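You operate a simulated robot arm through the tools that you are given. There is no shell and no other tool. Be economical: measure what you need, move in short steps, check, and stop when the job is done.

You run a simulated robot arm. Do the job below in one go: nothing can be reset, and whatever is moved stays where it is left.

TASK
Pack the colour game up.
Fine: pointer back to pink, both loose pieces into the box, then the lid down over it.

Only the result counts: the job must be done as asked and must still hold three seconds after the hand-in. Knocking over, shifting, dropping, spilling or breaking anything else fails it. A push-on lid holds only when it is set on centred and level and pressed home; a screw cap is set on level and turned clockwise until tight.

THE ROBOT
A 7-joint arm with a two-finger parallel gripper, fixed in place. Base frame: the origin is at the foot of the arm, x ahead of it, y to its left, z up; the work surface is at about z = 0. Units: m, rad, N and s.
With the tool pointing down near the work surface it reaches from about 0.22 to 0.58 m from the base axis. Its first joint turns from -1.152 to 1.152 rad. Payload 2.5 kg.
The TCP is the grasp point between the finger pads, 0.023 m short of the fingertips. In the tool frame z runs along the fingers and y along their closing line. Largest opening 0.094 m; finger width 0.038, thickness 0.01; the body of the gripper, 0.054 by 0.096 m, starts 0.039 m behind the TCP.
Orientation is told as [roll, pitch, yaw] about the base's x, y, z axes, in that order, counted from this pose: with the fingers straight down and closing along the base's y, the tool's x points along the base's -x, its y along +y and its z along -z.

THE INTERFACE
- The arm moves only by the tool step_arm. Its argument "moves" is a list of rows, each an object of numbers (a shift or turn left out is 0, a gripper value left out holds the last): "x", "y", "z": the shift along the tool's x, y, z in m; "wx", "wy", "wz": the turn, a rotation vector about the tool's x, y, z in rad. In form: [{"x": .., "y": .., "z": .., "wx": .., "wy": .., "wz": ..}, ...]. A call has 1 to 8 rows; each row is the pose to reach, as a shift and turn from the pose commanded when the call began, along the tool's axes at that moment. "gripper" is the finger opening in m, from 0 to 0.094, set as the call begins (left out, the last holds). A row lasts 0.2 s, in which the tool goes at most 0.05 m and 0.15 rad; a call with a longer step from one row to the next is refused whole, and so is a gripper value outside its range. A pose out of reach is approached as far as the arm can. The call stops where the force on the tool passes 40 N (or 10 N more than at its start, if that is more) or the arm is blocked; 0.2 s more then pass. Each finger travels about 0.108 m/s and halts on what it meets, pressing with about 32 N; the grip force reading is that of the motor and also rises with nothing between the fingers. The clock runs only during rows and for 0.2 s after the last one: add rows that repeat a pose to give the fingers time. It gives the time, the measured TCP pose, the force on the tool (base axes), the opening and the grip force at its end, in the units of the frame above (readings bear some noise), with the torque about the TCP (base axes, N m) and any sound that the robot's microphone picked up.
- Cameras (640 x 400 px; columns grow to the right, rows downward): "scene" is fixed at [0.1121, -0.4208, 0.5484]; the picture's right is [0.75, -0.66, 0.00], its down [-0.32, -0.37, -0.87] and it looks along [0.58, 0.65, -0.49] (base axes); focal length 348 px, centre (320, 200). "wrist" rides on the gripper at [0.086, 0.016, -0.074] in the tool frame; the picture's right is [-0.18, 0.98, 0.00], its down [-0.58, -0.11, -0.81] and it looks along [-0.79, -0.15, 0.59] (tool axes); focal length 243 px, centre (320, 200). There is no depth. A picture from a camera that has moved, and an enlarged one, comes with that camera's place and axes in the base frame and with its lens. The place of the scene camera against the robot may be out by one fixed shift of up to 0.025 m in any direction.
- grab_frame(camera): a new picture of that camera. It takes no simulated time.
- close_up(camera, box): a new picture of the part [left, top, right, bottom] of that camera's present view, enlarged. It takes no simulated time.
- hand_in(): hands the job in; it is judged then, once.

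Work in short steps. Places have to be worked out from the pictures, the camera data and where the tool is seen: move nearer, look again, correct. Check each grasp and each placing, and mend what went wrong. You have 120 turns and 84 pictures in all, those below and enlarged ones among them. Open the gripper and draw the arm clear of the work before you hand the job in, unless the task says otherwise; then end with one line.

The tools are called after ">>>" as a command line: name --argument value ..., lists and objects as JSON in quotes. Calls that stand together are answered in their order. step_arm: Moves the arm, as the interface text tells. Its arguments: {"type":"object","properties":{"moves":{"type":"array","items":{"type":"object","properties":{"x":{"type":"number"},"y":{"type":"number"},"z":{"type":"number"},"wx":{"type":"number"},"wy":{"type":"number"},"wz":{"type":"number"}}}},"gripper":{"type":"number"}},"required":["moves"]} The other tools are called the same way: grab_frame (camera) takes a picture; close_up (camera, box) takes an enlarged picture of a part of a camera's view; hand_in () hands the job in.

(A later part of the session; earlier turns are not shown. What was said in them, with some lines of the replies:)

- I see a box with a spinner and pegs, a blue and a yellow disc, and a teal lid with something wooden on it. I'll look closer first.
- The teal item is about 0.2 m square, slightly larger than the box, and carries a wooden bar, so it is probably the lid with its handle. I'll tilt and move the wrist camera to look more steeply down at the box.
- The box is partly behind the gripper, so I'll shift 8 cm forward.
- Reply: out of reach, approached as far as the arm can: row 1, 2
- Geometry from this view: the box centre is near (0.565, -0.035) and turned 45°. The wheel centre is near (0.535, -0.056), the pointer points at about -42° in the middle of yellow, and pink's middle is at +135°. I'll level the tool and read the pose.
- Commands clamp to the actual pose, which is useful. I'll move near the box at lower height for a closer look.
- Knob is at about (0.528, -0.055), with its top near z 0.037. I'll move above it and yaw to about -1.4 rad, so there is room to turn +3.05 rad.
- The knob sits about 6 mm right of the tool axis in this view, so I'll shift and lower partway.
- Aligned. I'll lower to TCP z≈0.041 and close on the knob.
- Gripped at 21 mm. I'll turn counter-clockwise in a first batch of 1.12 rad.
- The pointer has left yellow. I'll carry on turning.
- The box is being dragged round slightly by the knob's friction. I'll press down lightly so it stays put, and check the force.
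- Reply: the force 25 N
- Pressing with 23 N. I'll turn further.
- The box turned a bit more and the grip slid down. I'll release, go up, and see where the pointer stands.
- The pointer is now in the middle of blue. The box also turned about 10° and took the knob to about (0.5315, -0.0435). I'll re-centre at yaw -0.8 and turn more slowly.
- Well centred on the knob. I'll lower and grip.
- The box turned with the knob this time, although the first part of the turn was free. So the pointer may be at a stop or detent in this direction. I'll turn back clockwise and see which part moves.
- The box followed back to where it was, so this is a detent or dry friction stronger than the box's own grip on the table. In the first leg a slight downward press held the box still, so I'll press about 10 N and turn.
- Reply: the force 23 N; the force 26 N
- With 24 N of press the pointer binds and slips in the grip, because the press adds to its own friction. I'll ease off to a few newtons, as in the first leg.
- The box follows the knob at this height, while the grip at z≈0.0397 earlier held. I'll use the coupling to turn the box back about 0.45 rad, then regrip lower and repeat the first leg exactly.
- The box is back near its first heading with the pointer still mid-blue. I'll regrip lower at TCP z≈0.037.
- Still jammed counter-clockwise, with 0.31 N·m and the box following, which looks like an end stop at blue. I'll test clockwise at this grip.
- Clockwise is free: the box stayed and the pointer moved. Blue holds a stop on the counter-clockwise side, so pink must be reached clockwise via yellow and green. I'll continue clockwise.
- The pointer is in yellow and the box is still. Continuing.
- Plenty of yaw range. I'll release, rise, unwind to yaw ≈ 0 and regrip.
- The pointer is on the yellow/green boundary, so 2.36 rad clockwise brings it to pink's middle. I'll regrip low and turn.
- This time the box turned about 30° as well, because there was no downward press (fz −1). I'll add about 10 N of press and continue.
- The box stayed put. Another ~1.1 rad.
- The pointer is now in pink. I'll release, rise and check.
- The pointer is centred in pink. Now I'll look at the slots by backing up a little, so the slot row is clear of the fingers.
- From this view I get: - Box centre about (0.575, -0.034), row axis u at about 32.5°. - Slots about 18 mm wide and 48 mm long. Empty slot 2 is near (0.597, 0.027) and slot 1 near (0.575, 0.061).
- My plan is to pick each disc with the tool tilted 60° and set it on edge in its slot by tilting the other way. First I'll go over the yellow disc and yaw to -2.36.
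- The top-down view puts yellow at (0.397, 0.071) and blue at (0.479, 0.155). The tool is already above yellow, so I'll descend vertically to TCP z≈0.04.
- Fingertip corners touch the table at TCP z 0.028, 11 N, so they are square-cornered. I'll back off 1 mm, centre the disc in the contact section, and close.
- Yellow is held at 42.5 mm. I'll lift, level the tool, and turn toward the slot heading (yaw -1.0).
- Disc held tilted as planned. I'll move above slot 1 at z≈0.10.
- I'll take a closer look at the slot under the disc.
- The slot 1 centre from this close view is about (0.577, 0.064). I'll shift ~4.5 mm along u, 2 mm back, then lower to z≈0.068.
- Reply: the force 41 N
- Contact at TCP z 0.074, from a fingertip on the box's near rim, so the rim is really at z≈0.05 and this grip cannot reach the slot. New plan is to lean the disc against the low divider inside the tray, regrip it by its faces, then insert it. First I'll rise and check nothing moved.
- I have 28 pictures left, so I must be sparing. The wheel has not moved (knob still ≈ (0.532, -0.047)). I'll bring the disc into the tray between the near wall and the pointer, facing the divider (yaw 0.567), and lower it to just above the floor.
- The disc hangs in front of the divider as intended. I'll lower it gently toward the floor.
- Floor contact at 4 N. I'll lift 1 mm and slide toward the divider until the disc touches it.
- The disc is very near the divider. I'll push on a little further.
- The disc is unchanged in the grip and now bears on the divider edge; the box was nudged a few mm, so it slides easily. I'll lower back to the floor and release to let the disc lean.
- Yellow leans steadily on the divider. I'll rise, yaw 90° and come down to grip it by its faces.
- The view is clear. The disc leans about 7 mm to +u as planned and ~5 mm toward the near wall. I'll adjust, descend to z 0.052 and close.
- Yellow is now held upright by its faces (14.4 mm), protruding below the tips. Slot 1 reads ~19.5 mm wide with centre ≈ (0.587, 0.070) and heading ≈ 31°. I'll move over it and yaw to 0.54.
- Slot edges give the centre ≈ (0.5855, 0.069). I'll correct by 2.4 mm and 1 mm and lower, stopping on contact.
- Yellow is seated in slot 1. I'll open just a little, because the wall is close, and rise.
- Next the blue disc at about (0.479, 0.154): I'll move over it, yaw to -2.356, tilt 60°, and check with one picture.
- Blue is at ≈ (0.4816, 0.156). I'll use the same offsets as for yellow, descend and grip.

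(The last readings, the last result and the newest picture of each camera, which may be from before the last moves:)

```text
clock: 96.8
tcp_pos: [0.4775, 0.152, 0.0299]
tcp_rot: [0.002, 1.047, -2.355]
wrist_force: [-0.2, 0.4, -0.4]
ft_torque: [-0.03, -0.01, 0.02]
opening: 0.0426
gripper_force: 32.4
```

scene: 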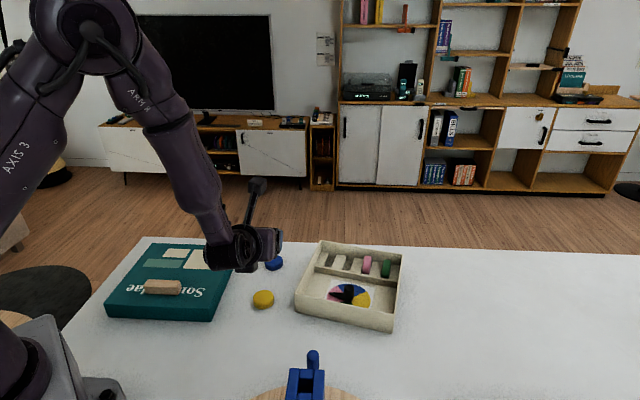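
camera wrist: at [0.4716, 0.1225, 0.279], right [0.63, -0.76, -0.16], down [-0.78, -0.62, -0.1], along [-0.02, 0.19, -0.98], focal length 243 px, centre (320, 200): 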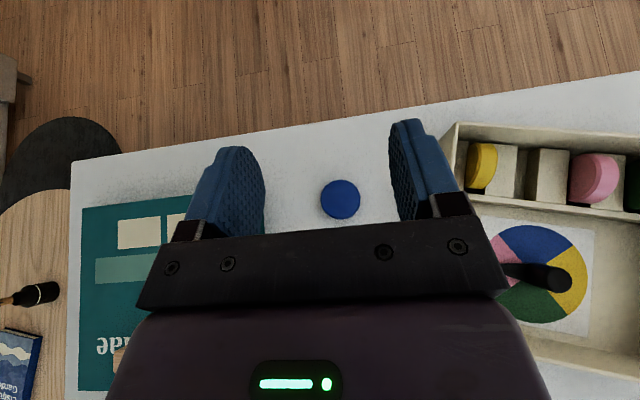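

Blue gripped (42.6 mm). I'll lift, level, and carry it to the tray spot on slot 2's line, yaw 0.535, where the later face-grip finger fits between yellow and pink.

>>> step_arm --moves '[{"x": 0.04, "z": -0.023}, {"x": 0.08, "z": -0.046}, {"x": 0.12, "z": -0.069}]'

>>> step_arm --moves '[{"wy": -0.15}, {"wy": -0.3}, {"wy": -0.45}, {"wy": -0.6}, {"wy": -0.75}, {"wy": -0.9}, {"wy": -1.047}]'

>>> step_arm --moves '[{"wz": -0.15}, {"x": -0.01, "y": 0.04, "wz": -0.3}, {"x": -0.02, "y": 0.08, "wz": -0.45}, {"x": -0.03, "y": 0.12, "wz": -0.6}, {"x": -0.0437, "y": 0.1629, "wz": -0.75}, {"x": -0.0437, "y": 0.1629, "wz": -0.9}, {"x": -0.0437, "y": 0.1629, "wz": -1.05}, {"x": -0.0437, "y": 0.1629, "wz": -1.2}]'

>>> step_arm --moves '[{"wz": -0.15}, {"wz": -0.3}, {"wz": -0.45}, {"wz": -0.6}, {"wz": -0.75}, {"wz": -0.9}, {"wz": -1.05}, {"wz": -1.2}]'

>>> step_arm --moves '[{"wz": -0.15}, {"wz": -0.3}, {"wz": -0.45}, {"wz": -0.49, "z": 0.03}, {"wz": -0.49, "z": 0.07}]'

>>> grab_frame --camera "wrist"

```text
clock: 97.6
tcp_pos: [0.4778, 0.1514, 0.1684]
tcp_rot: [-0.002, 1.048, -2.359]
wrist_force: [0.7, -0.3, -0.1]
ft_torque: [0.02, 0.0, -0.02]
opening: 0.0428
gripper_force: 31.9
```

```text
clock: 99.2
tcp_pos: [0.4785, 0.1514, 0.1688]
tcp_rot: [0.003, 0.0, -2.357]
wrist_force: [-0.1, 0.6, -0.8]
ft_torque: [0.01, 0.0, 0.01]
opening: 0.0425
gripper_force: 32.4
```

```text
clock: 101.0
tcp_pos: [0.5626, 0.0061, 0.169]
tcp_rot: [0.001, 0.0, -1.152]
wrist_force: [-0.4, 0.9, -1.3]
ft_torque: [0.02, -0.03, 0.04]
opening: 0.0427
gripper_force: 31.8
```

```text
clock: 102.8
tcp_pos: [0.5615, 0.0045, 0.1658]
tcp_rot: [0.001, -0.002, 0.046]
wrist_force: [0.5, -0.4, 0.1]
ft_torque: [0.02, 0.0, -0.02]
opening: 0.0424
gripper_force: 32.5
```

```text
clock: 104.0
tcp_pos: [0.5612, 0.0033, 0.0967]
tcp_rot: [0.0, -0.001, 0.535]
wrist_force: [-0.9, 0.2, -0.8]
ft_torque: [0.0, -0.02, 0.01]
opening: 0.0422
gripper_force: 32.1
```

```text
17 pictures are left
camera wrist: at [0.478, -0.0249, 0.1717], right [-0.34, 0.94, 0.0], down [0.55, 0.2, 0.81], along [0.76, 0.28, -0.59], focal length 243 px, centre (320, 200)
```

wrist: 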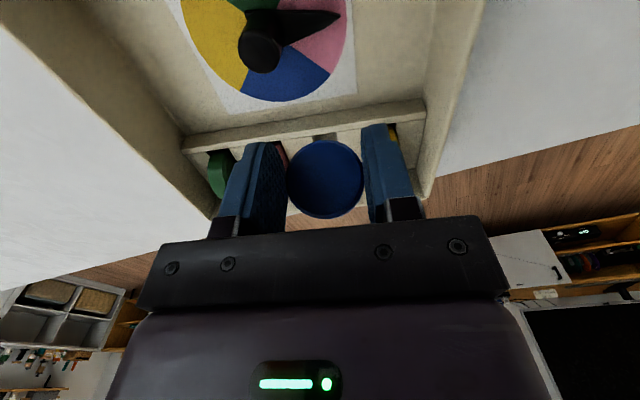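

The divider front is ~16 mm ahead of the TCP here, slightly too close for the tilted disc. I'll back off 7 mm and lower to the floor.

>>> step_arm --moves '[{"x": 0.007}, {"x": 0.007, "z": 0.025}, {"x": 0.007, "z": 0.045}, {"x": 0.007, "z": 0.0505}]'

```text
clock: 105.0
tcp_pos: [0.5568, 0.002, 0.047]
tcp_rot: [0.0, -0.003, 0.534]
wrist_force: [-0.1, 0.0, 0.2]
ft_torque: [0.02, -0.03, -0.02]
opening: 0.0425
gripper_force: 32.0
```

>>> step_arm --moves '[{"x": -0.003, "z": 0.0005}, {"x": -0.005, "z": 0.0005}]'

>>> step_arm --moves '[{"x": -0.002}, {"x": -0.004}]'

```text
clock: 105.6
tcp_pos: [0.559, 0.0058, 0.0484]
tcp_rot: [0.0, -0.003, 0.532]
wrist_force: [0.0, 0.5, -0.1]
ft_torque: [0.0, -0.01, 0.01]
opening: 0.0424
gripper_force: 31.8
```

```text
clock: 106.2
tcp_pos: [0.5636, 0.0067, 0.0453]
tcp_rot: [0.0, 0.0, 0.534]
wrist_force: [-3.2, -2.3, 1.5]
ft_torque: [-0.03, 0.04, 0.01]
opening: 0.0423
gripper_force: 32.2
```

Lateral contact at 4 N means the disc touches the divider. I'll ease down to the floor and release.

>>> step_arm --moves '[{"x": 0.001, "z": 0.001}, {"x": 0.001, "z": 0.0015}]'

>>> step_arm --moves '[{"z": 0}, {"z": 0}]' --gripper 0.055

>>> step_arm --moves '[{"z": -0.03}, {"z": -0.06}, {"x": -0.013, "z": -0.06, "wz": 0.15}, {"x": -0.013, "z": -0.06, "wz": 0.3}, {"x": -0.013, "z": -0.06, "wz": 0.45}, {"x": -0.013, "z": -0.06, "wz": 0.6}, {"x": -0.013, "z": -0.06, "wz": 0.75}, {"x": -0.013, "z": -0.06, "wz": 0.9}]'

>>> step_arm --moves '[{"wz": 0.15}, {"wz": 0.3}, {"wz": 0.45}, {"wz": 0.6}, {"wz": 0.67, "z": 0.02}]'

>>> close_up --camera "wrist" --box '[200, 20, 440, 220]'

```text
clock: 106.8
tcp_pos: [0.5627, 0.0065, 0.0451]
tcp_rot: [0.0, 0.0, 0.535]
wrist_force: [-3.6, -2.4, 4.7]
ft_torque: [-0.02, 0.01, 0.01]
opening: 0.0425
gripper_force: 31.7
```

```text
clock: 107.4
tcp_pos: [0.5638, 0.0076, 0.0442]
tcp_rot: [0.001, -0.002, 0.534]
wrist_force: [1.3, -1.0, 0.8]
ft_torque: [0.03, 0.01, 0.03]
opening: 0.055
gripper_force: 0.1
```

```text
clock: 109.2
tcp_pos: [0.5755, 0.0134, 0.1057]
tcp_rot: [0.001, -0.003, -0.368]
wrist_force: [0.0, -1.1, -0.9]
ft_torque: [-0.01, 0.0, -0.01]
opening: 0.0547
gripper_force: 0.0
```

```text
clock: 110.4
tcp_pos: [0.5737, 0.0141, 0.0849]
tcp_rot: [0.002, -0.001, -1.04]
wrist_force: [0.7, -0.9, 0.7]
ft_torque: [0.02, 0.02, 0.0]
opening: 0.055
gripper_force: 0.1
```

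```text
2.00 times, centred on (320, 120) of wrist
camera zoom: at [0.5438, 0.0972, 0.1612], right [0.94, 0.34, 0.0], down [0.2, -0.56, 0.81], along [0.28, -0.76, -0.59], focal length 485 px, centre (320, 360)
```

zoom: 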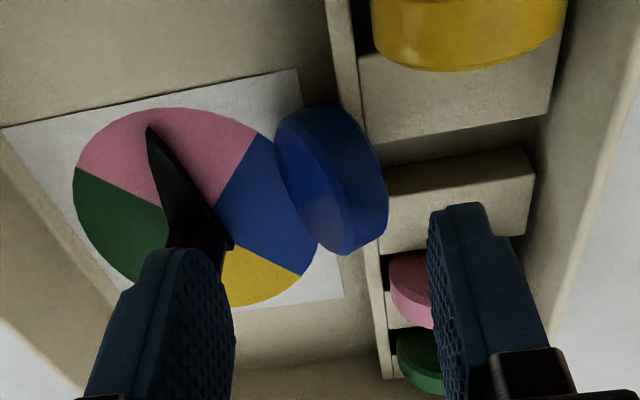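

Same situation as with yellow, and the knob is clear of the finger path. I'll descend and close.

>>> step_arm --moves '[{"x": 0.003, "z": 0.01}, {"x": 0.003, "z": 0.0315}]'

>>> step_arm --moves '[{"z": 0}, {"z": 0}, {"z": 0}]' --gripper 0.005

>>> step_arm --moves '[{"z": -0.03}, {"z": -0.07}]'

>>> close_up --camera "wrist" --box '[200, 20, 440, 220]'

```text
clock: 111.0
tcp_pos: [0.5742, 0.0166, 0.0527]
tcp_rot: [0.002, 0.0, -1.038]
wrist_force: [0.4, -0.5, -0.1]
ft_torque: [0.03, 0.01, 0.0]
opening: 0.055
gripper_force: 0.1
```

```text
clock: 111.8
tcp_pos: [0.5719, 0.0165, 0.0519]
tcp_rot: [0.001, 0.001, -1.038]
wrist_force: [-0.1, -0.2, -1.5]
ft_torque: [-0.03, -0.01, 0.0]
opening: 0.015
gripper_force: 32.2
```

```text
clock: 112.4
tcp_pos: [0.572, 0.0171, 0.1236]
tcp_rot: [0.0, 0.0, -1.034]
wrist_force: [-0.5, -0.1, -0.3]
ft_torque: [0.03, 0.01, 0.01]
opening: 0.0148
gripper_force: 32.4
```

```text
2.00 times, centred on (320, 120) of wrist
camera zoom: at [0.5407, 0.0997, 0.1992], right [0.94, 0.34, 0.0], down [0.2, -0.56, 0.81], along [0.28, -0.76, -0.59], focal length 485 px, centre (320, 360)
```

zoom: 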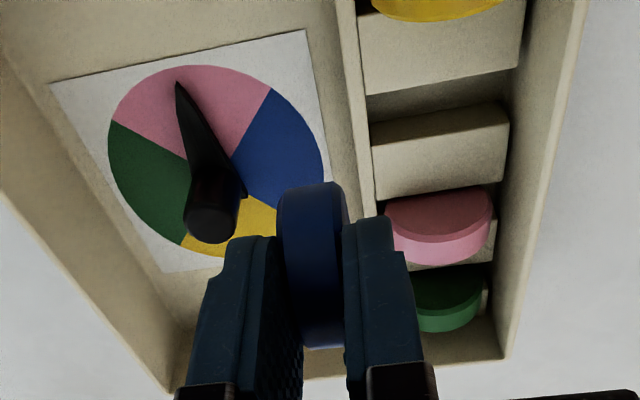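

Blue is upright in the grip. Slot 2's centre reads (0.6105, 0.0335), and the disc sits ~5 mm off along its plane, so the TCP target is ≈ (0.605, 0.030). I'll move there with yaw 0.541 to see if it is in reach.

>>> step_arm --moves '[{"wz": -0.15}, {"wz": -0.3, "x": -0.003, "y": 0.015}, {"wz": -0.45, "x": -0.0055, "y": 0.0345}, {"wz": -0.6, "x": -0.0055, "y": 0.0345}, {"wz": -0.75, "x": -0.0055, "y": 0.0345}, {"wz": -0.9, "x": -0.0055, "y": 0.0345}, {"wz": -1.05, "x": -0.0055, "y": 0.0345}, {"wz": -1.2, "x": -0.0055, "y": 0.0345}]'

>>> step_arm --moves '[{"wz": -0.15}, {"wz": -0.3}, {"wz": -0.378}, {"wz": -0.378, "z": 0.01}]'

>>> close_up --camera "wrist" --box '[200, 20, 440, 220]'

```text
clock: 114.2
tcp_pos: [0.5998, 0.0292, 0.1239]
tcp_rot: [0.0, -0.001, 0.166]
wrist_force: [-0.5, 0.3, -0.2]
ft_torque: [0.01, 0.02, 0.0]
opening: 0.0148
gripper_force: 32.1
out of reach, approached as far as the arm can: row 3, 4, 5, 6, 7, 8
```

```text
clock: 115.2
tcp_pos: [0.6014, 0.0274, 0.1128]
tcp_rot: [-0.001, -0.003, 0.544]
wrist_force: [0.0, 0.5, 0.2]
ft_torque: [0.01, 0.0, 0.02]
opening: 0.0148
gripper_force: 32.3
```

```text
2.00 times, centred on (320, 120) of wrist
camera zoom: at [0.5186, -0.0026, 0.1891], right [-0.35, 0.94, 0.0], down [0.55, 0.21, 0.81], along [0.76, 0.28, -0.59], focal length 485 px, centre (320, 360)
```

zoom: 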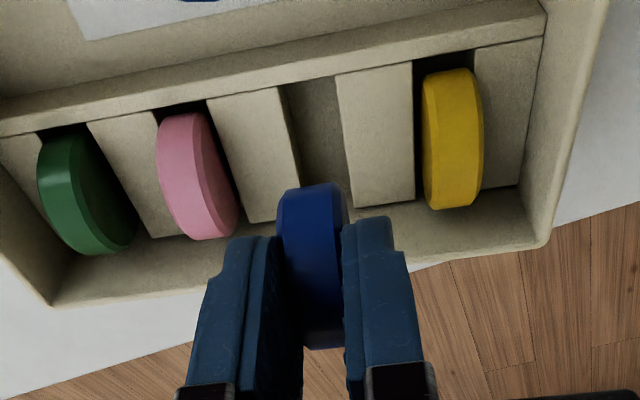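

Radial reach ends about 5 mm short. Tilting the tool outward 0.15 rad about the closing axis only rolls the disc about its own axis and gains reach, so I'll do that with a small lateral correction, then descend vertically.

>>> step_arm --moves '[{"wy": -0.08, "y": -0.001}, {"wy": -0.15, "x": -0.0025, "y": -0.0018}, {"wy": -0.15, "x": -0.0025, "y": -0.0018}]'

>>> step_arm --moves '[{"x": 0.003, "z": 0.0198}, {"x": 0.0055, "z": 0.0366}]'

>>> close_up --camera "wrist" --box '[200, 20, 440, 220]'

```text
clock: 116.0
tcp_pos: [0.6216, 0.0291, 0.1117]
tcp_rot: [0.0, -0.151, 0.54]
wrist_force: [0.3, -0.6, 0.6]
ft_torque: [0.01, 0.0, -0.04]
opening: 0.015
gripper_force: 31.8
out of reach, approached as far as the arm can: row 1, 2, 3
```

```text
clock: 116.6
tcp_pos: [0.6189, 0.0299, 0.0744]
tcp_rot: [-0.001, -0.149, 0.543]
wrist_force: [-1.2, -0.8, -0.7]
ft_torque: [0.02, 0.05, 0.0]
opening: 0.0147
gripper_force: 32.1
```

```text
2.00 times, centred on (320, 120) of wrist
camera zoom: at [0.5284, -0.0068, 0.1359], right [-0.35, 0.94, 0.03], down [0.45, 0.14, 0.88], along [0.82, 0.32, -0.47], focal length 485 px, centre (320, 360)
```

zoom: 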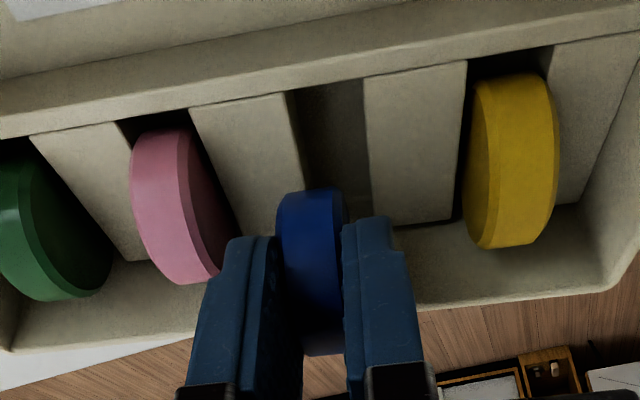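

The tilt let the arm reach past the target. The disc must come back ~13 mm along u and 6 mm toward yellow, so I'll raise slightly and correct.

>>> step_arm --moves '[{"x": -0.0015, "z": -0.01}, {"x": 0.005, "y": 0.003, "z": -0.011}, {"x": 0.0118, "y": 0.006, "z": -0.012}, {"x": 0.0118, "y": 0.006, "z": -0.012}]'

>>> close_up --camera "wrist" --box '[200, 20, 440, 220]'

```text
clock: 117.6
tcp_pos: [0.6074, 0.0273, 0.0853]
tcp_rot: [-0.003, -0.152, 0.544]
wrist_force: [0.3, -0.1, -0.9]
ft_torque: [-0.01, 0.02, 0.01]
opening: 0.0147
gripper_force: 31.5
```

```text
2.00 times, centred on (320, 120) of wrist
camera zoom: at [0.5155, -0.009, 0.1478], right [-0.35, 0.94, 0.03], down [0.44, 0.14, 0.88], along [0.82, 0.32, -0.47], focal length 485 px, centre (320, 360)
```

zoom: 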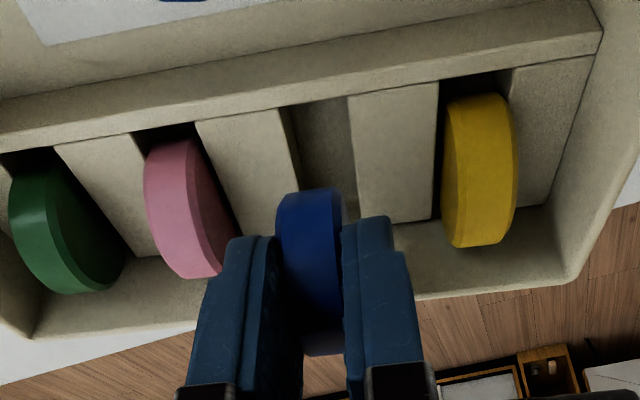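

Slot centre ≈ (0.613, 0.032) and the disc centre ≈ (0.615, 0.032), so it is aligned. I'll descend vertically.

>>> step_arm --moves '[{"x": 0.0025, "z": 0.0075}, {"x": 0.0038, "z": 0.0158}, {"x": 0.0045, "z": 0.02}]'

>>> step_arm --moves '[{"x": 0.0006, "z": 0.004}, {"x": 0.0013, "z": 0.0085}]'

```text
clock: 118.4
tcp_pos: [0.607, 0.0256, 0.0658]
tcp_rot: [-0.002, -0.153, 0.544]
wrist_force: [-2.0, 0.2, 3.9]
ft_torque: [-0.02, 0.03, 0.0]
opening: 0.0148
gripper_force: 32.3
```

```text
clock: 119.0
tcp_pos: [0.6092, 0.0251, 0.061]
tcp_rot: [-0.006, -0.163, 0.542]
wrist_force: [1.8, 2.9, 25.2]
ft_torque: [0.06, -0.24, 0.0]
opening: 0.0151
gripper_force: 31.6
```

Blocked at 25 N with a push toward +u, so the disc's front edge is riding on the divider. I'll ease up 3 mm, shift 4 mm toward the back wall, and try again.

>>> step_arm --moves '[{"z": -0.004}, {"x": -0.004, "z": -0.004}, {"x": -0.004, "z": -0.004}]'

>>> step_arm --moves '[{"x": 0.0004, "z": 0.003}, {"x": 0.0009, "z": 0.006}]'

```text
clock: 119.8
tcp_pos: [0.6106, 0.0252, 0.0619]
tcp_rot: [-0.001, -0.147, 0.542]
wrist_force: [-4.4, -2.7, 13.8]
ft_torque: [-0.2, 0.1, -0.05]
opening: 0.0149
gripper_force: 32.0
```

```text
clock: 120.4
tcp_pos: [0.6118, 0.0263, 0.0589]
tcp_rot: [-0.006, -0.157, 0.544]
wrist_force: [-0.9, -2.8, 26.2]
ft_torque: [-0.22, -0.12, -0.01]
opening: 0.0149
gripper_force: 31.9
```

>>> step_arm --moves '[{"z": -0.004}, {"z": -0.006}]'

>>> close_up --camera "wrist" --box '[240, 40, 420, 220]'

```text
clock: 121.0
tcp_pos: [0.607, 0.0272, 0.0592]
tcp_rot: [0.003, -0.147, 0.542]
wrist_force: [-0.4, -0.4, -0.4]
ft_torque: [0.0, 0.02, -0.02]
opening: 0.0149
gripper_force: 32.2
```

```text
2.22 times, centred on (330, 130) of wrist
camera zoom: at [0.5161, -0.0088, 0.1218], right [-0.35, 0.94, 0.03], down [0.45, 0.14, 0.88], along [0.82, 0.32, -0.47], focal length 539 px, centre (298, 356)
```

zoom: 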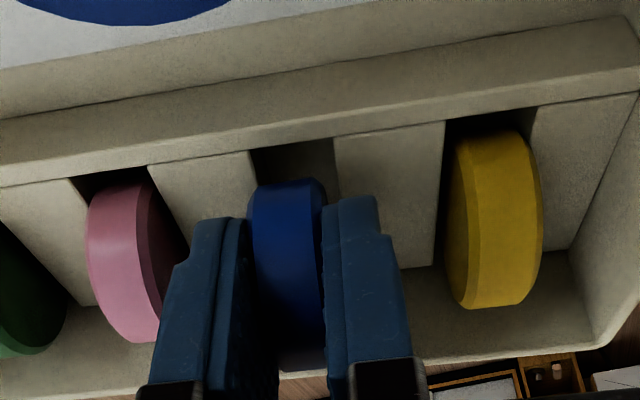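

The disc sits against the +v side of the slot, so I'll raise a bit, shift 3 mm toward yellow and lower again.

>>> step_arm --moves '[{"z": -0.01}, {"z": -0.01, "y": 0.003}, {"z": 0.0, "y": 0.003}, {"z": 0.003, "y": 0.003, "x": 0.0004}]'

>>> step_arm --moves '[{"x": 0.0003, "z": 0.002}, {"x": 0.0006, "z": 0.004}]'

```text
clock: 122.0
tcp_pos: [0.6071, 0.031, 0.0581]
tcp_rot: [0.001, -0.15, 0.544]
wrist_force: [-0.1, -0.1, -0.2]
ft_torque: [-0.01, -0.01, 0.03]
opening: 0.0146
gripper_force: 32.1
```

```text
clock: 122.6
tcp_pos: [0.6061, 0.0295, 0.0543]
tcp_rot: [0.0, -0.152, 0.543]
wrist_force: [-0.1, -0.3, -0.2]
ft_torque: [-0.03, 0.0, -0.01]
opening: 0.0147
gripper_force: 32.2
```

No resistance now at z 0.054, so the disc is in the slot. I'll release with a small opening, rise and look.

>>> step_arm --moves '[{"z": 0.001}, {"z": 0.001}]' --gripper 0.021

>>> step_arm --moves '[{"z": -0.03}, {"z": -0.07}, {"z": -0.11, "wy": 0.08}, {"z": -0.11, "wy": 0.15, "x": 0.03}]'

>>> grab_frame --camera "wrist"

```text
clock: 123.2
tcp_pos: [0.6062, 0.0292, 0.0532]
tcp_rot: [0.001, -0.151, 0.543]
wrist_force: [0.3, 0.3, 0.2]
ft_torque: [0.03, -0.01, 0.03]
opening: 0.021
gripper_force: 0.0
```

```text
clock: 124.2
tcp_pos: [0.5656, 0.0065, 0.1583]
tcp_rot: [0.002, 0.0, 0.542]
wrist_force: [-0.2, 0.8, -0.1]
ft_torque: [-0.04, 0.06, 0.02]
opening: 0.021
gripper_force: 0.0
```

```text
10 pictures are left
camera wrist: at [0.4826, -0.0245, 0.2333], right [-0.35, 0.94, 0.0], down [0.55, 0.21, 0.81], along [0.76, 0.28, -0.59], focal length 243 px, centre (320, 200)
```

wrist: 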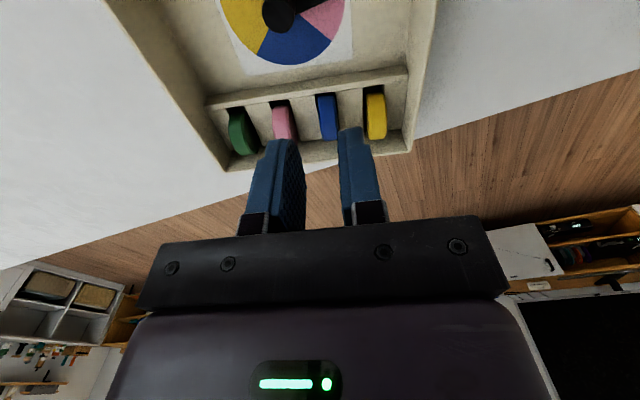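

All four pieces are racked (green, pink, blue, yellow). Now the lid: I'll go above its wooden bar at about (0.242, 0.199), with the fingers closing across it (yaw -0.785).

>>> step_arm --moves '[{"z": -0.04, "wz": 0.1}, {"x": 0.02, "y": 0.04, "z": -0.05, "wz": 0.2}, {"x": 0.04, "y": 0.08, "z": -0.055, "wz": 0.3}, {"x": 0.06, "y": 0.12, "z": -0.06, "wz": 0.4}, {"x": 0.08, "y": 0.16, "z": -0.06, "wz": 0.5}, {"x": 0.1, "y": 0.2, "z": -0.06, "wz": 0.6}, {"x": 0.12, "y": 0.24, "z": -0.06, "wz": 0.7}]' --gripper 0.06

```text
clock: 125.8
tcp_pos: [0.3394, 0.1517, 0.2171]
tcp_rot: [0.002, -0.001, -0.161]
wrist_force: [0.0, -0.4, 0.6]
ft_torque: [0.01, -0.01, -0.02]
opening: 0.0597
gripper_force: 0.1
```

>>> step_arm --moves '[{"x": 0.035, "y": 0.01, "wz": 0.15}, {"x": 0.07, "y": 0.02, "wz": 0.3}, {"x": 0.1042, "y": 0.0308, "wz": 0.45}, {"x": 0.1042, "y": 0.0308, "wz": 0.6}, {"x": 0.1042, "y": 0.0308, "wz": 0.625, "z": 0.02}]'

>>> grab_frame --camera "wrist"

```text
clock: 127.0
tcp_pos: [0.2429, 0.1951, 0.1979]
tcp_rot: [0.002, 0.0, -0.785]
wrist_force: [-0.2, -0.1, 0.1]
ft_torque: [0.0, 0.05, 0.04]
opening: 0.06
gripper_force: 0.1
```

```text
9 pictures are left
camera wrist: at [0.1925, 0.2692, 0.2726], right [0.83, 0.56, 0.0], down [0.33, -0.49, 0.81], along [0.46, -0.67, -0.59], focal length 243 px, centre (320, 200)
```

wrist: 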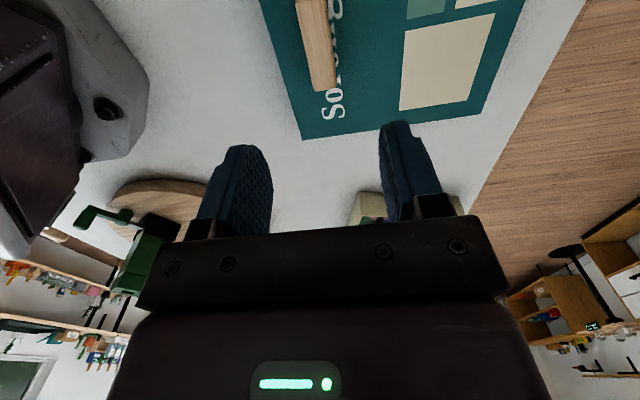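

The bar centre works out at ≈ (0.2385, 0.198), along -45°. The lid centre is ≈ (0.283, 0.240), so the bar is 61 mm off-centre on the robot side. I'll descend onto the bar in stages.

>>> step_arm --moves '[{"x": 0.005, "y": -0.0013, "z": 0.04}, {"x": 0.005, "y": -0.0013, "z": 0.08}, {"x": 0.005, "y": -0.0013, "z": 0.115}, {"x": 0.005, "y": -0.0013, "z": 0.128}]'

>>> step_arm --moves '[{"z": 0.003}, {"z": 0.006}, {"z": 0.009}]'

```text
clock: 128.0
tcp_pos: [0.2385, 0.1968, 0.0699]
tcp_rot: [0.001, -0.002, -0.783]
wrist_force: [0.2, 0.6, 0.6]
ft_torque: [-0.01, -0.01, -0.01]
opening: 0.0598
gripper_force: 0.0
```

```text
clock: 128.8
tcp_pos: [0.2387, 0.1981, 0.0617]
tcp_rot: [0.002, 0.001, -0.785]
wrist_force: [-1.4, -2.1, 18.0]
ft_torque: [-0.38, 0.46, -0.04]
opening: 0.0608
gripper_force: 1.1
```

Lid top touched at z≈0.039. I'll back off 1.5 mm and close on the bar.

>>> step_arm --moves '[{"z": -0.003}, {"z": -0.003}]'

>>> step_arm --moves '[{"z": 0}, {"z": 0}, {"z": 0}]' --gripper 0.005

>>> step_arm --moves '[{"z": -0.01}, {"z": -0.02}, {"z": -0.02}]'

>>> grab_frame --camera "scene"

```text
clock: 129.4
tcp_pos: [0.2389, 0.1983, 0.0635]
tcp_rot: [0.001, 0.0, -0.784]
wrist_force: [0.2, 0.3, 0.3]
ft_torque: [0.0, 0.01, 0.03]
opening: 0.0599
gripper_force: 0.1
```

```text
clock: 130.2
tcp_pos: [0.2382, 0.197, 0.0631]
tcp_rot: [0.0, 0.001, -0.783]
wrist_force: [0.3, -0.5, 0.1]
ft_torque: [-0.07, -0.01, -0.06]
opening: 0.0219
gripper_force: 32.3
```

```text
clock: 131.0
tcp_pos: [0.2391, 0.1962, 0.084]
tcp_rot: [0.001, 0.0, -0.782]
wrist_force: [-0.2, 0.5, -1.1]
ft_torque: [0.02, 0.09, 0.03]
opening: 0.0217
gripper_force: 31.9
```

```text
8 pictures are left
```

scene: 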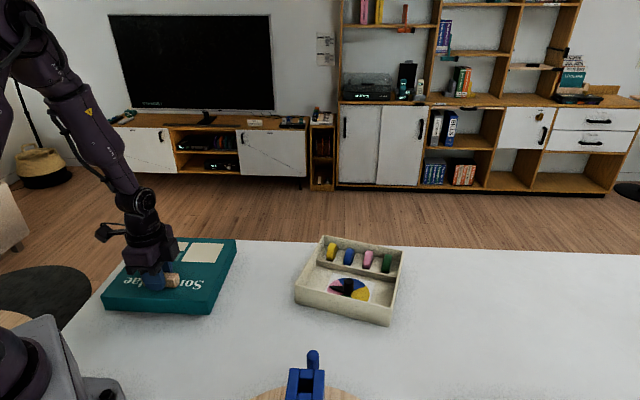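

The lid is off the table and level, and it is light at about 1 N. I'll lift it to z≈0.165 and carry it gently toward the box, turning -0.244 rad to match the box's 31° heading.

>>> step_arm --moves '[{"z": -0.03}, {"z": -0.06}, {"z": -0.08}, {"z": -0.08, "x": -0.03}, {"z": -0.08, "x": -0.065}, {"z": -0.08, "x": -0.1, "y": 0.005}, {"z": -0.08, "x": -0.135, "y": 0.008}, {"z": -0.08, "x": -0.17, "y": 0.01}]'

>>> step_arm --moves '[{"x": -0.03, "y": 0.002, "wz": 0.04}, {"x": -0.06, "y": 0.004, "wz": 0.08}, {"x": -0.09, "y": 0.006, "wz": 0.12}, {"x": -0.12, "y": 0.007, "wz": 0.16}, {"x": -0.15, "y": 0.008, "wz": 0.2}, {"x": -0.18, "y": 0.009, "wz": 0.244}, {"x": -0.2034, "y": 0.0098, "wz": 0.244}]'

>>> close_up --camera "scene" --box '[260, 200, 440, 330]'

```text
clock: 132.8
tcp_pos: [0.3657, 0.0834, 0.1635]
tcp_rot: [0.0, 0.0, -0.782]
wrist_force: [0.1, 0.6, -1.5]
ft_torque: [-0.02, 0.06, 0.01]
opening: 0.0217
gripper_force: 31.8
```

```text
clock: 134.4
tcp_pos: [0.5167, -0.0514, 0.1623]
tcp_rot: [0.0, 0.0, -1.027]
wrist_force: [-0.7, 0.4, -2.2]
ft_torque: [-0.06, 0.05, -0.03]
opening: 0.0217
gripper_force: 32.1
```

```text
3.08 times, centred on (350, 265) of scene
camera zoom: at [0.1121, -0.4208, 0.5484], right [0.75, -0.66, 0.0], down [-0.32, -0.37, -0.87], along [0.58, 0.65, -0.49], focal length 1070 px, centre (228, 0)
```

zoom: 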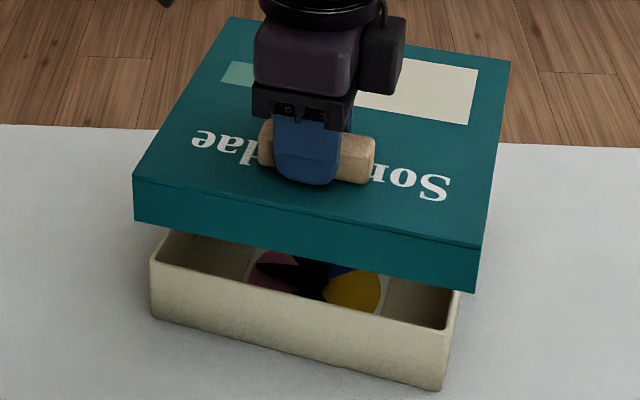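

Lid and box compared in the same picture: the lid should shift about +9.5 mm along u and 4.5 mm toward -v, and the headings agree within 1°. I'll apply that, lower to ~7 mm above the rim, and look again.

>>> step_arm --moves '[{"x": 0.0045, "y": 0.0095}, {"x": 0.0045, "y": 0.0095, "z": 0.02}, {"x": 0.0045, "y": 0.0095, "z": 0.04}, {"x": 0.0045, "y": 0.0095, "z": 0.04}]'

>>> close_up --camera "scene" --box '[280, 210, 420, 330]'

```text
clock: 135.4
tcp_pos: [0.5242, -0.0401, 0.1241]
tcp_rot: [0.002, -0.001, -1.028]
wrist_force: [0.2, -0.4, -1.6]
ft_torque: [-0.03, 0.07, -0.02]
opening: 0.0218
gripper_force: 31.9
```

```text
3.33 times, centred on (350, 270) of scene
camera zoom: at [0.1122, -0.4208, 0.5484], right [0.75, -0.66, 0.0], down [-0.32, -0.37, -0.87], along [0.58, 0.65, -0.49], focal length 1159 px, centre (220, -33)
```

zoom: 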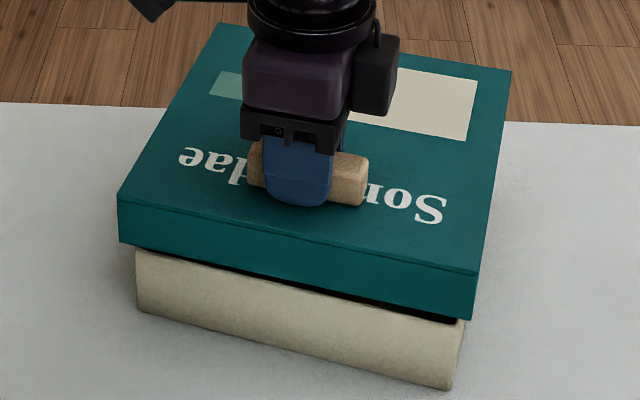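

Overhangs are equal on both ends (7.7 vs 7.2 mm), with the lid ~2 mm too far along u. I'll correct 1.5 mm and lower gently over the rim, watching the force.

>>> step_arm --moves '[{"y": -0.0015}, {"y": -0.0015, "z": 0.005}, {"y": -0.0015, "z": 0.01}, {"y": -0.0015, "z": 0.014}]'

```text
clock: 136.4
tcp_pos: [0.5245, -0.0432, 0.1127]
tcp_rot: [0.005, -0.006, -1.026]
wrist_force: [-6.1, -0.9, 27.5]
ft_torque: [-0.03, 0.38, 0.03]
opening: 0.0218
gripper_force: 32.3
```

Contact at 27 N, with the reaction pushing the lid toward -u, so the front skirt is catching the front rim. I'll raise 5 mm, shift 3 mm toward -u and retry.

>>> step_arm --moves '[{"z": -0.006}, {"y": -0.003, "z": -0.006}, {"y": -0.003, "z": -0.002}, {"y": -0.003, "z": 0.001}]'

```text
clock: 137.4
tcp_pos: [0.5199, -0.0447, 0.1106]
tcp_rot: [0.004, -0.004, -1.027]
wrist_force: [-9.8, -0.1, 21.4]
ft_torque: [-0.4, -1.44, -0.15]
opening: 0.0218
gripper_force: 31.9
```

>>> close_up --camera "scene" --box '[280, 220, 420, 330]'

```text
3.64 times, centred on (350, 275) of scene
camera zoom: at [0.112, -0.4208, 0.5484], right [0.75, -0.66, 0.0], down [-0.32, -0.37, -0.87], along [0.58, 0.65, -0.49], focal length 1265 px, centre (211, -73)
```

zoom: 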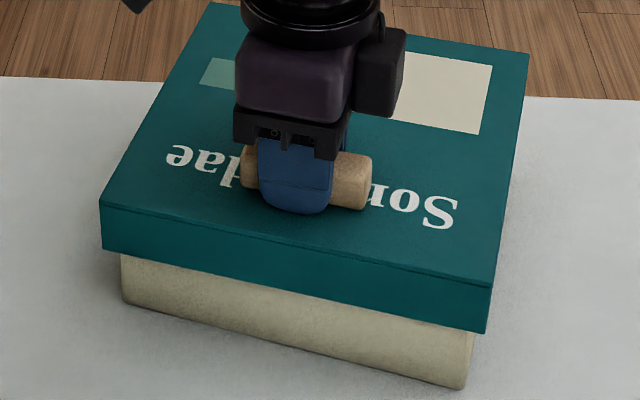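

The picture and torque agree that the lid is ~1° counter-clockwise of the box and catches at the back-right. I'll raise, rotate 0.018 rad clockwise about the bar, and lower again.

>>> step_arm --moves '[{"z": -0.006}, {"z": -0.006, "wz": 0.018}, {"z": -0.002, "wz": 0.018}, {"z": 0.002, "wz": 0.018}, {"z": 0.004, "wz": 0.018}]'

```text
clock: 138.6
tcp_pos: [0.5202, -0.0441, 0.1042]
tcp_rot: [0.002, 0.001, -1.046]
wrist_force: [1.5, 0.6, -0.7]
ft_torque: [0.06, -0.11, -0.17]
opening: 0.022
gripper_force: 31.8
```

It dropped over the rim with no force. I'll keep lowering.

>>> step_arm --moves '[{"z": 0.004}, {"z": 0.008}, {"z": 0.012}, {"z": 0.016}]'

```text
clock: 139.6
tcp_pos: [0.5191, -0.0447, 0.0897]
tcp_rot: [0.002, -0.001, -1.045]
wrist_force: [-0.1, -0.4, -2.1]
ft_torque: [-0.05, 0.09, -0.01]
opening: 0.0217
gripper_force: 32.1
```

>>> step_arm --moves '[{"z": 0.004}, {"z": 0.008}, {"z": 0.012}, {"z": 0.016}]'

```text
clock: 140.6
tcp_pos: [0.5193, -0.0442, 0.0785]
tcp_rot: [0.004, -0.002, -1.046]
wrist_force: [-1.3, 0.6, 3.3]
ft_torque: [-0.36, 0.07, -0.1]
opening: 0.0217
gripper_force: 31.8
stopped in row 4: the force on the tool passed its limit (the readings are from after the stop); the commanded pose is now the measured one
```

The force limit was reached at z 0.0785, about where the lid should bottom out. I'll release the bar, rise, close the fingers and press over the lid's centre.

>>> step_arm --moves '[{"z": 0}, {"z": 0}]' --gripper 0.045

>>> step_arm --moves '[{"z": -0.03}, {"z": -0.05}, {"z": -0.05, "y": 0.03}, {"z": -0.05, "y": 0.0616}]' --gripper 0.045

>>> close_up --camera "scene" --box '[280, 220, 420, 330]'

```text
clock: 141.2
tcp_pos: [0.5211, -0.0426, 0.0786]
tcp_rot: [0.004, -0.001, -1.044]
wrist_force: [1.9, 1.6, 4.6]
ft_torque: [0.08, 0.1, -0.04]
opening: 0.044
gripper_force: 0.1
```

```text
clock: 142.2
tcp_pos: [0.5759, -0.0137, 0.1291]
tcp_rot: [0.005, -0.003, -1.046]
wrist_force: [-0.2, -0.5, 0.0]
ft_torque: [-0.02, -0.02, 0.01]
opening: 0.0452
gripper_force: 0.0
```

```text
3.64 times, centred on (350, 275) of scene
camera zoom: at [0.1121, -0.4208, 0.5484], right [0.75, -0.66, 0.0], down [-0.32, -0.37, -0.87], along [0.58, 0.65, -0.49], focal length 1265 px, centre (211, -73)
```

zoom: 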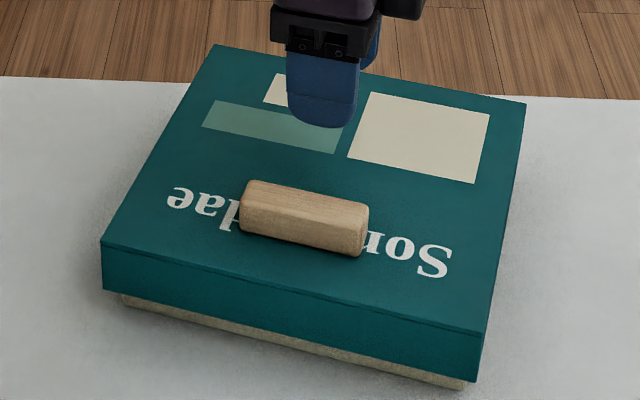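

The lid is on, centred and level. I'll now press at the centre with closed fingers.

>>> step_arm --moves '[{"z": 0.02}, {"z": 0.04}, {"z": 0.046}, {"z": 0.05}, {"z": 0.054}, {"z": 0.058}, {"z": 0.062}]' --gripper 0.0

```text
clock: 143.6
tcp_pos: [0.5782, -0.0134, 0.0786]
tcp_rot: [0.012, -0.005, -1.044]
wrist_force: [-2.4, -0.4, 5.0]
ft_torque: [0.09, 0.13, 0.08]
opening: 0.0
gripper_force: 31.7
stopped in row 6: the force on the tool passed its limit (the readings are from after the stop); the commanded pose is now the measured one
```

Centre pressed to over 40 N with the lid top at z≈0.0556. I'll also press on both sides to make sure it is home all round.

>>> step_arm --moves '[{"z": -0.01}, {"z": -0.01, "x": 0.035}, {"z": -0.01, "x": 0.07}, {"z": -0.002, "x": 0.07}, {"z": 0.002, "x": 0.07}, {"z": 0.005, "x": 0.07}, {"z": 0.008, "x": 0.07}]'

>>> step_arm --moves '[{"z": -0.01}, {"z": -0.01, "x": -0.035}, {"z": -0.01, "x": -0.07}, {"z": -0.01, "x": -0.105}, {"z": -0.01, "x": -0.14}, {"z": -0.002, "x": -0.14}, {"z": 0.003, "x": -0.14}, {"z": 0.008, "x": -0.14}]'

```text
clock: 145.0
tcp_pos: [0.5435, 0.0474, 0.0788]
tcp_rot: [0.017, -0.008, -1.044]
wrist_force: [-1.9, -0.2, 5.2]
ft_torque: [0.08, 0.13, 0.04]
opening: 0.0
gripper_force: 31.9
stopped in row 6: the force on the tool passed its limit (the readings are from after the stop); the commanded pose is now the measured one
```

```text
clock: 146.8
tcp_pos: [0.5973, -0.0736, 0.0789]
tcp_rot: [0.015, -0.005, -1.044]
wrist_force: [-1.1, -1.0, 0.8]
ft_torque: [0.01, 0.07, 0.02]
opening: 0.0
gripper_force: 32.1
out of reach, approached as far as the arm can: row 5, 6, 7, 8
```

Same height at the left. I'll finish the right side, then press the front near the bar.

>>> step_arm --moves '[{"z": 0.003}, {"z": 0.006}, {"z": 0.009}]'

>>> step_arm --moves '[{"z": -0.012}, {"z": -0.012, "y": -0.045}, {"z": -0.012, "y": -0.09}, {"z": -0.004, "y": -0.09}, {"z": 0.002, "y": -0.09}, {"z": 0.006, "y": -0.09}, {"z": 0.01, "y": -0.09}]'

>>> step_arm --moves '[{"z": -0.035}, {"z": -0.035, "x": 0.045}, {"z": -0.035, "x": 0.09}, {"z": -0.035, "x": 0.13}, {"z": -0.004, "x": 0.13}, {"z": 0.002, "x": 0.13}, {"z": 0.006, "x": 0.13}, {"z": 0.01, "x": 0.13}]'

```text
clock: 147.4
tcp_pos: [0.5987, -0.072, 0.0789]
tcp_rot: [0.021, -0.012, -1.041]
wrist_force: [-2.8, 0.0, 3.4]
ft_torque: [0.03, 0.1, 0.04]
opening: 0.0
gripper_force: 32.1
stopped in row 3: the force on the tool passed its limit (the readings are from after the stop); the commanded pose is now the measured one
```

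```text
clock: 148.8
tcp_pos: [0.5221, -0.1182, 0.0795]
tcp_rot: [0.023, -0.014, -1.043]
wrist_force: [-2.2, -0.2, 4.1]
ft_torque: [0.06, 0.1, 0.04]
opening: 0.0
gripper_force: 31.9
stopped in row 6: the force on the tool passed its limit (the readings are from after the stop); the commanded pose is now the measured one
```

```text
clock: 150.2
tcp_pos: [0.4563, -0.0049, 0.0795]
tcp_rot: [0.026, -0.013, -1.041]
wrist_force: [-2.7, -0.4, 5.8]
ft_torque: [0.06, 0.09, 0.01]
opening: 0.0
gripper_force: 32.3
stopped in row 7: the force on the tool passed its limit (the readings are from after the stop); the commanded pose is now the measured one
```

All points read the same height (0.0786–0.0795), so the lid is level and home. I'll open the gripper, draw clear and take a final look.

>>> step_arm --moves '[{"z": -0.04}, {"z": -0.08}, {"z": -0.12}, {"z": -0.16}, {"z": -0.18, "y": -0.04}, {"z": -0.18, "y": -0.08}]'

>>> step_arm --moves '[{"z": 0}, {"z": 0}]' --gripper 0.06

>>> grab_frame --camera "scene"

>>> close_up --camera "scene" --box '[280, 220, 420, 330]'

```text
clock: 151.6
tcp_pos: [0.3854, -0.0476, 0.2549]
tcp_rot: [0.027, -0.013, -1.04]
wrist_force: [-0.1, -0.8, -0.8]
ft_torque: [0.02, 0.02, 0.01]
opening: 0.0002
gripper_force: 31.6
```

```text
clock: 152.2
tcp_pos: [0.3843, -0.0475, 0.254]
tcp_rot: [0.026, -0.012, -1.04]
wrist_force: [0.5, -0.1, 0.0]
ft_torque: [0.02, 0.02, -0.01]
opening: 0.0601
gripper_force: 0.1
```

```text
3 pictures are left
```

scene: 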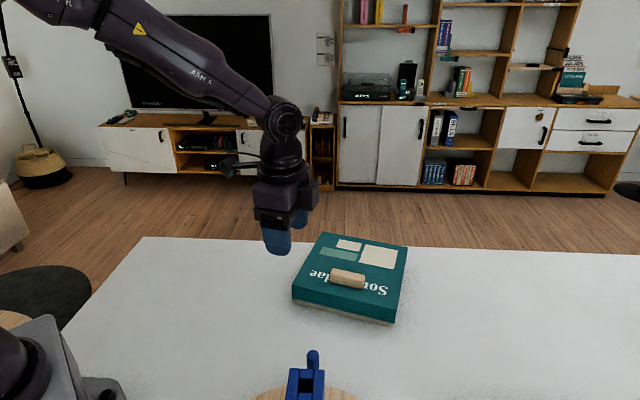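

```text
3.64 times, centred on (350, 275) of scene
camera zoom: at [0.1121, -0.4208, 0.5484], right [0.75, -0.66, 0.0], down [-0.32, -0.37, -0.87], along [0.58, 0.65, -0.49], focal length 1265 px, centre (211, -73)
```

zoom: 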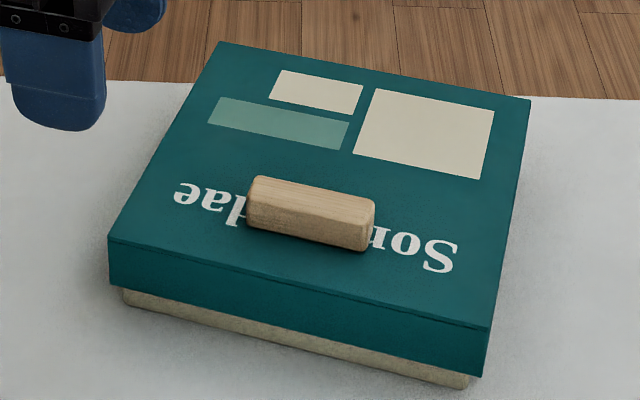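

The lid sits level and centred on the box, and the arm is clear with the gripper open. Handing in.

>>> hand_in

```text
The job is handed in.
```

The colour game is packed: the pointer is on pink, both loose pieces are upright in the box's two empty slots, and the lid is pressed home level; the box itself got turned about 14° and pushed a little while I worked.
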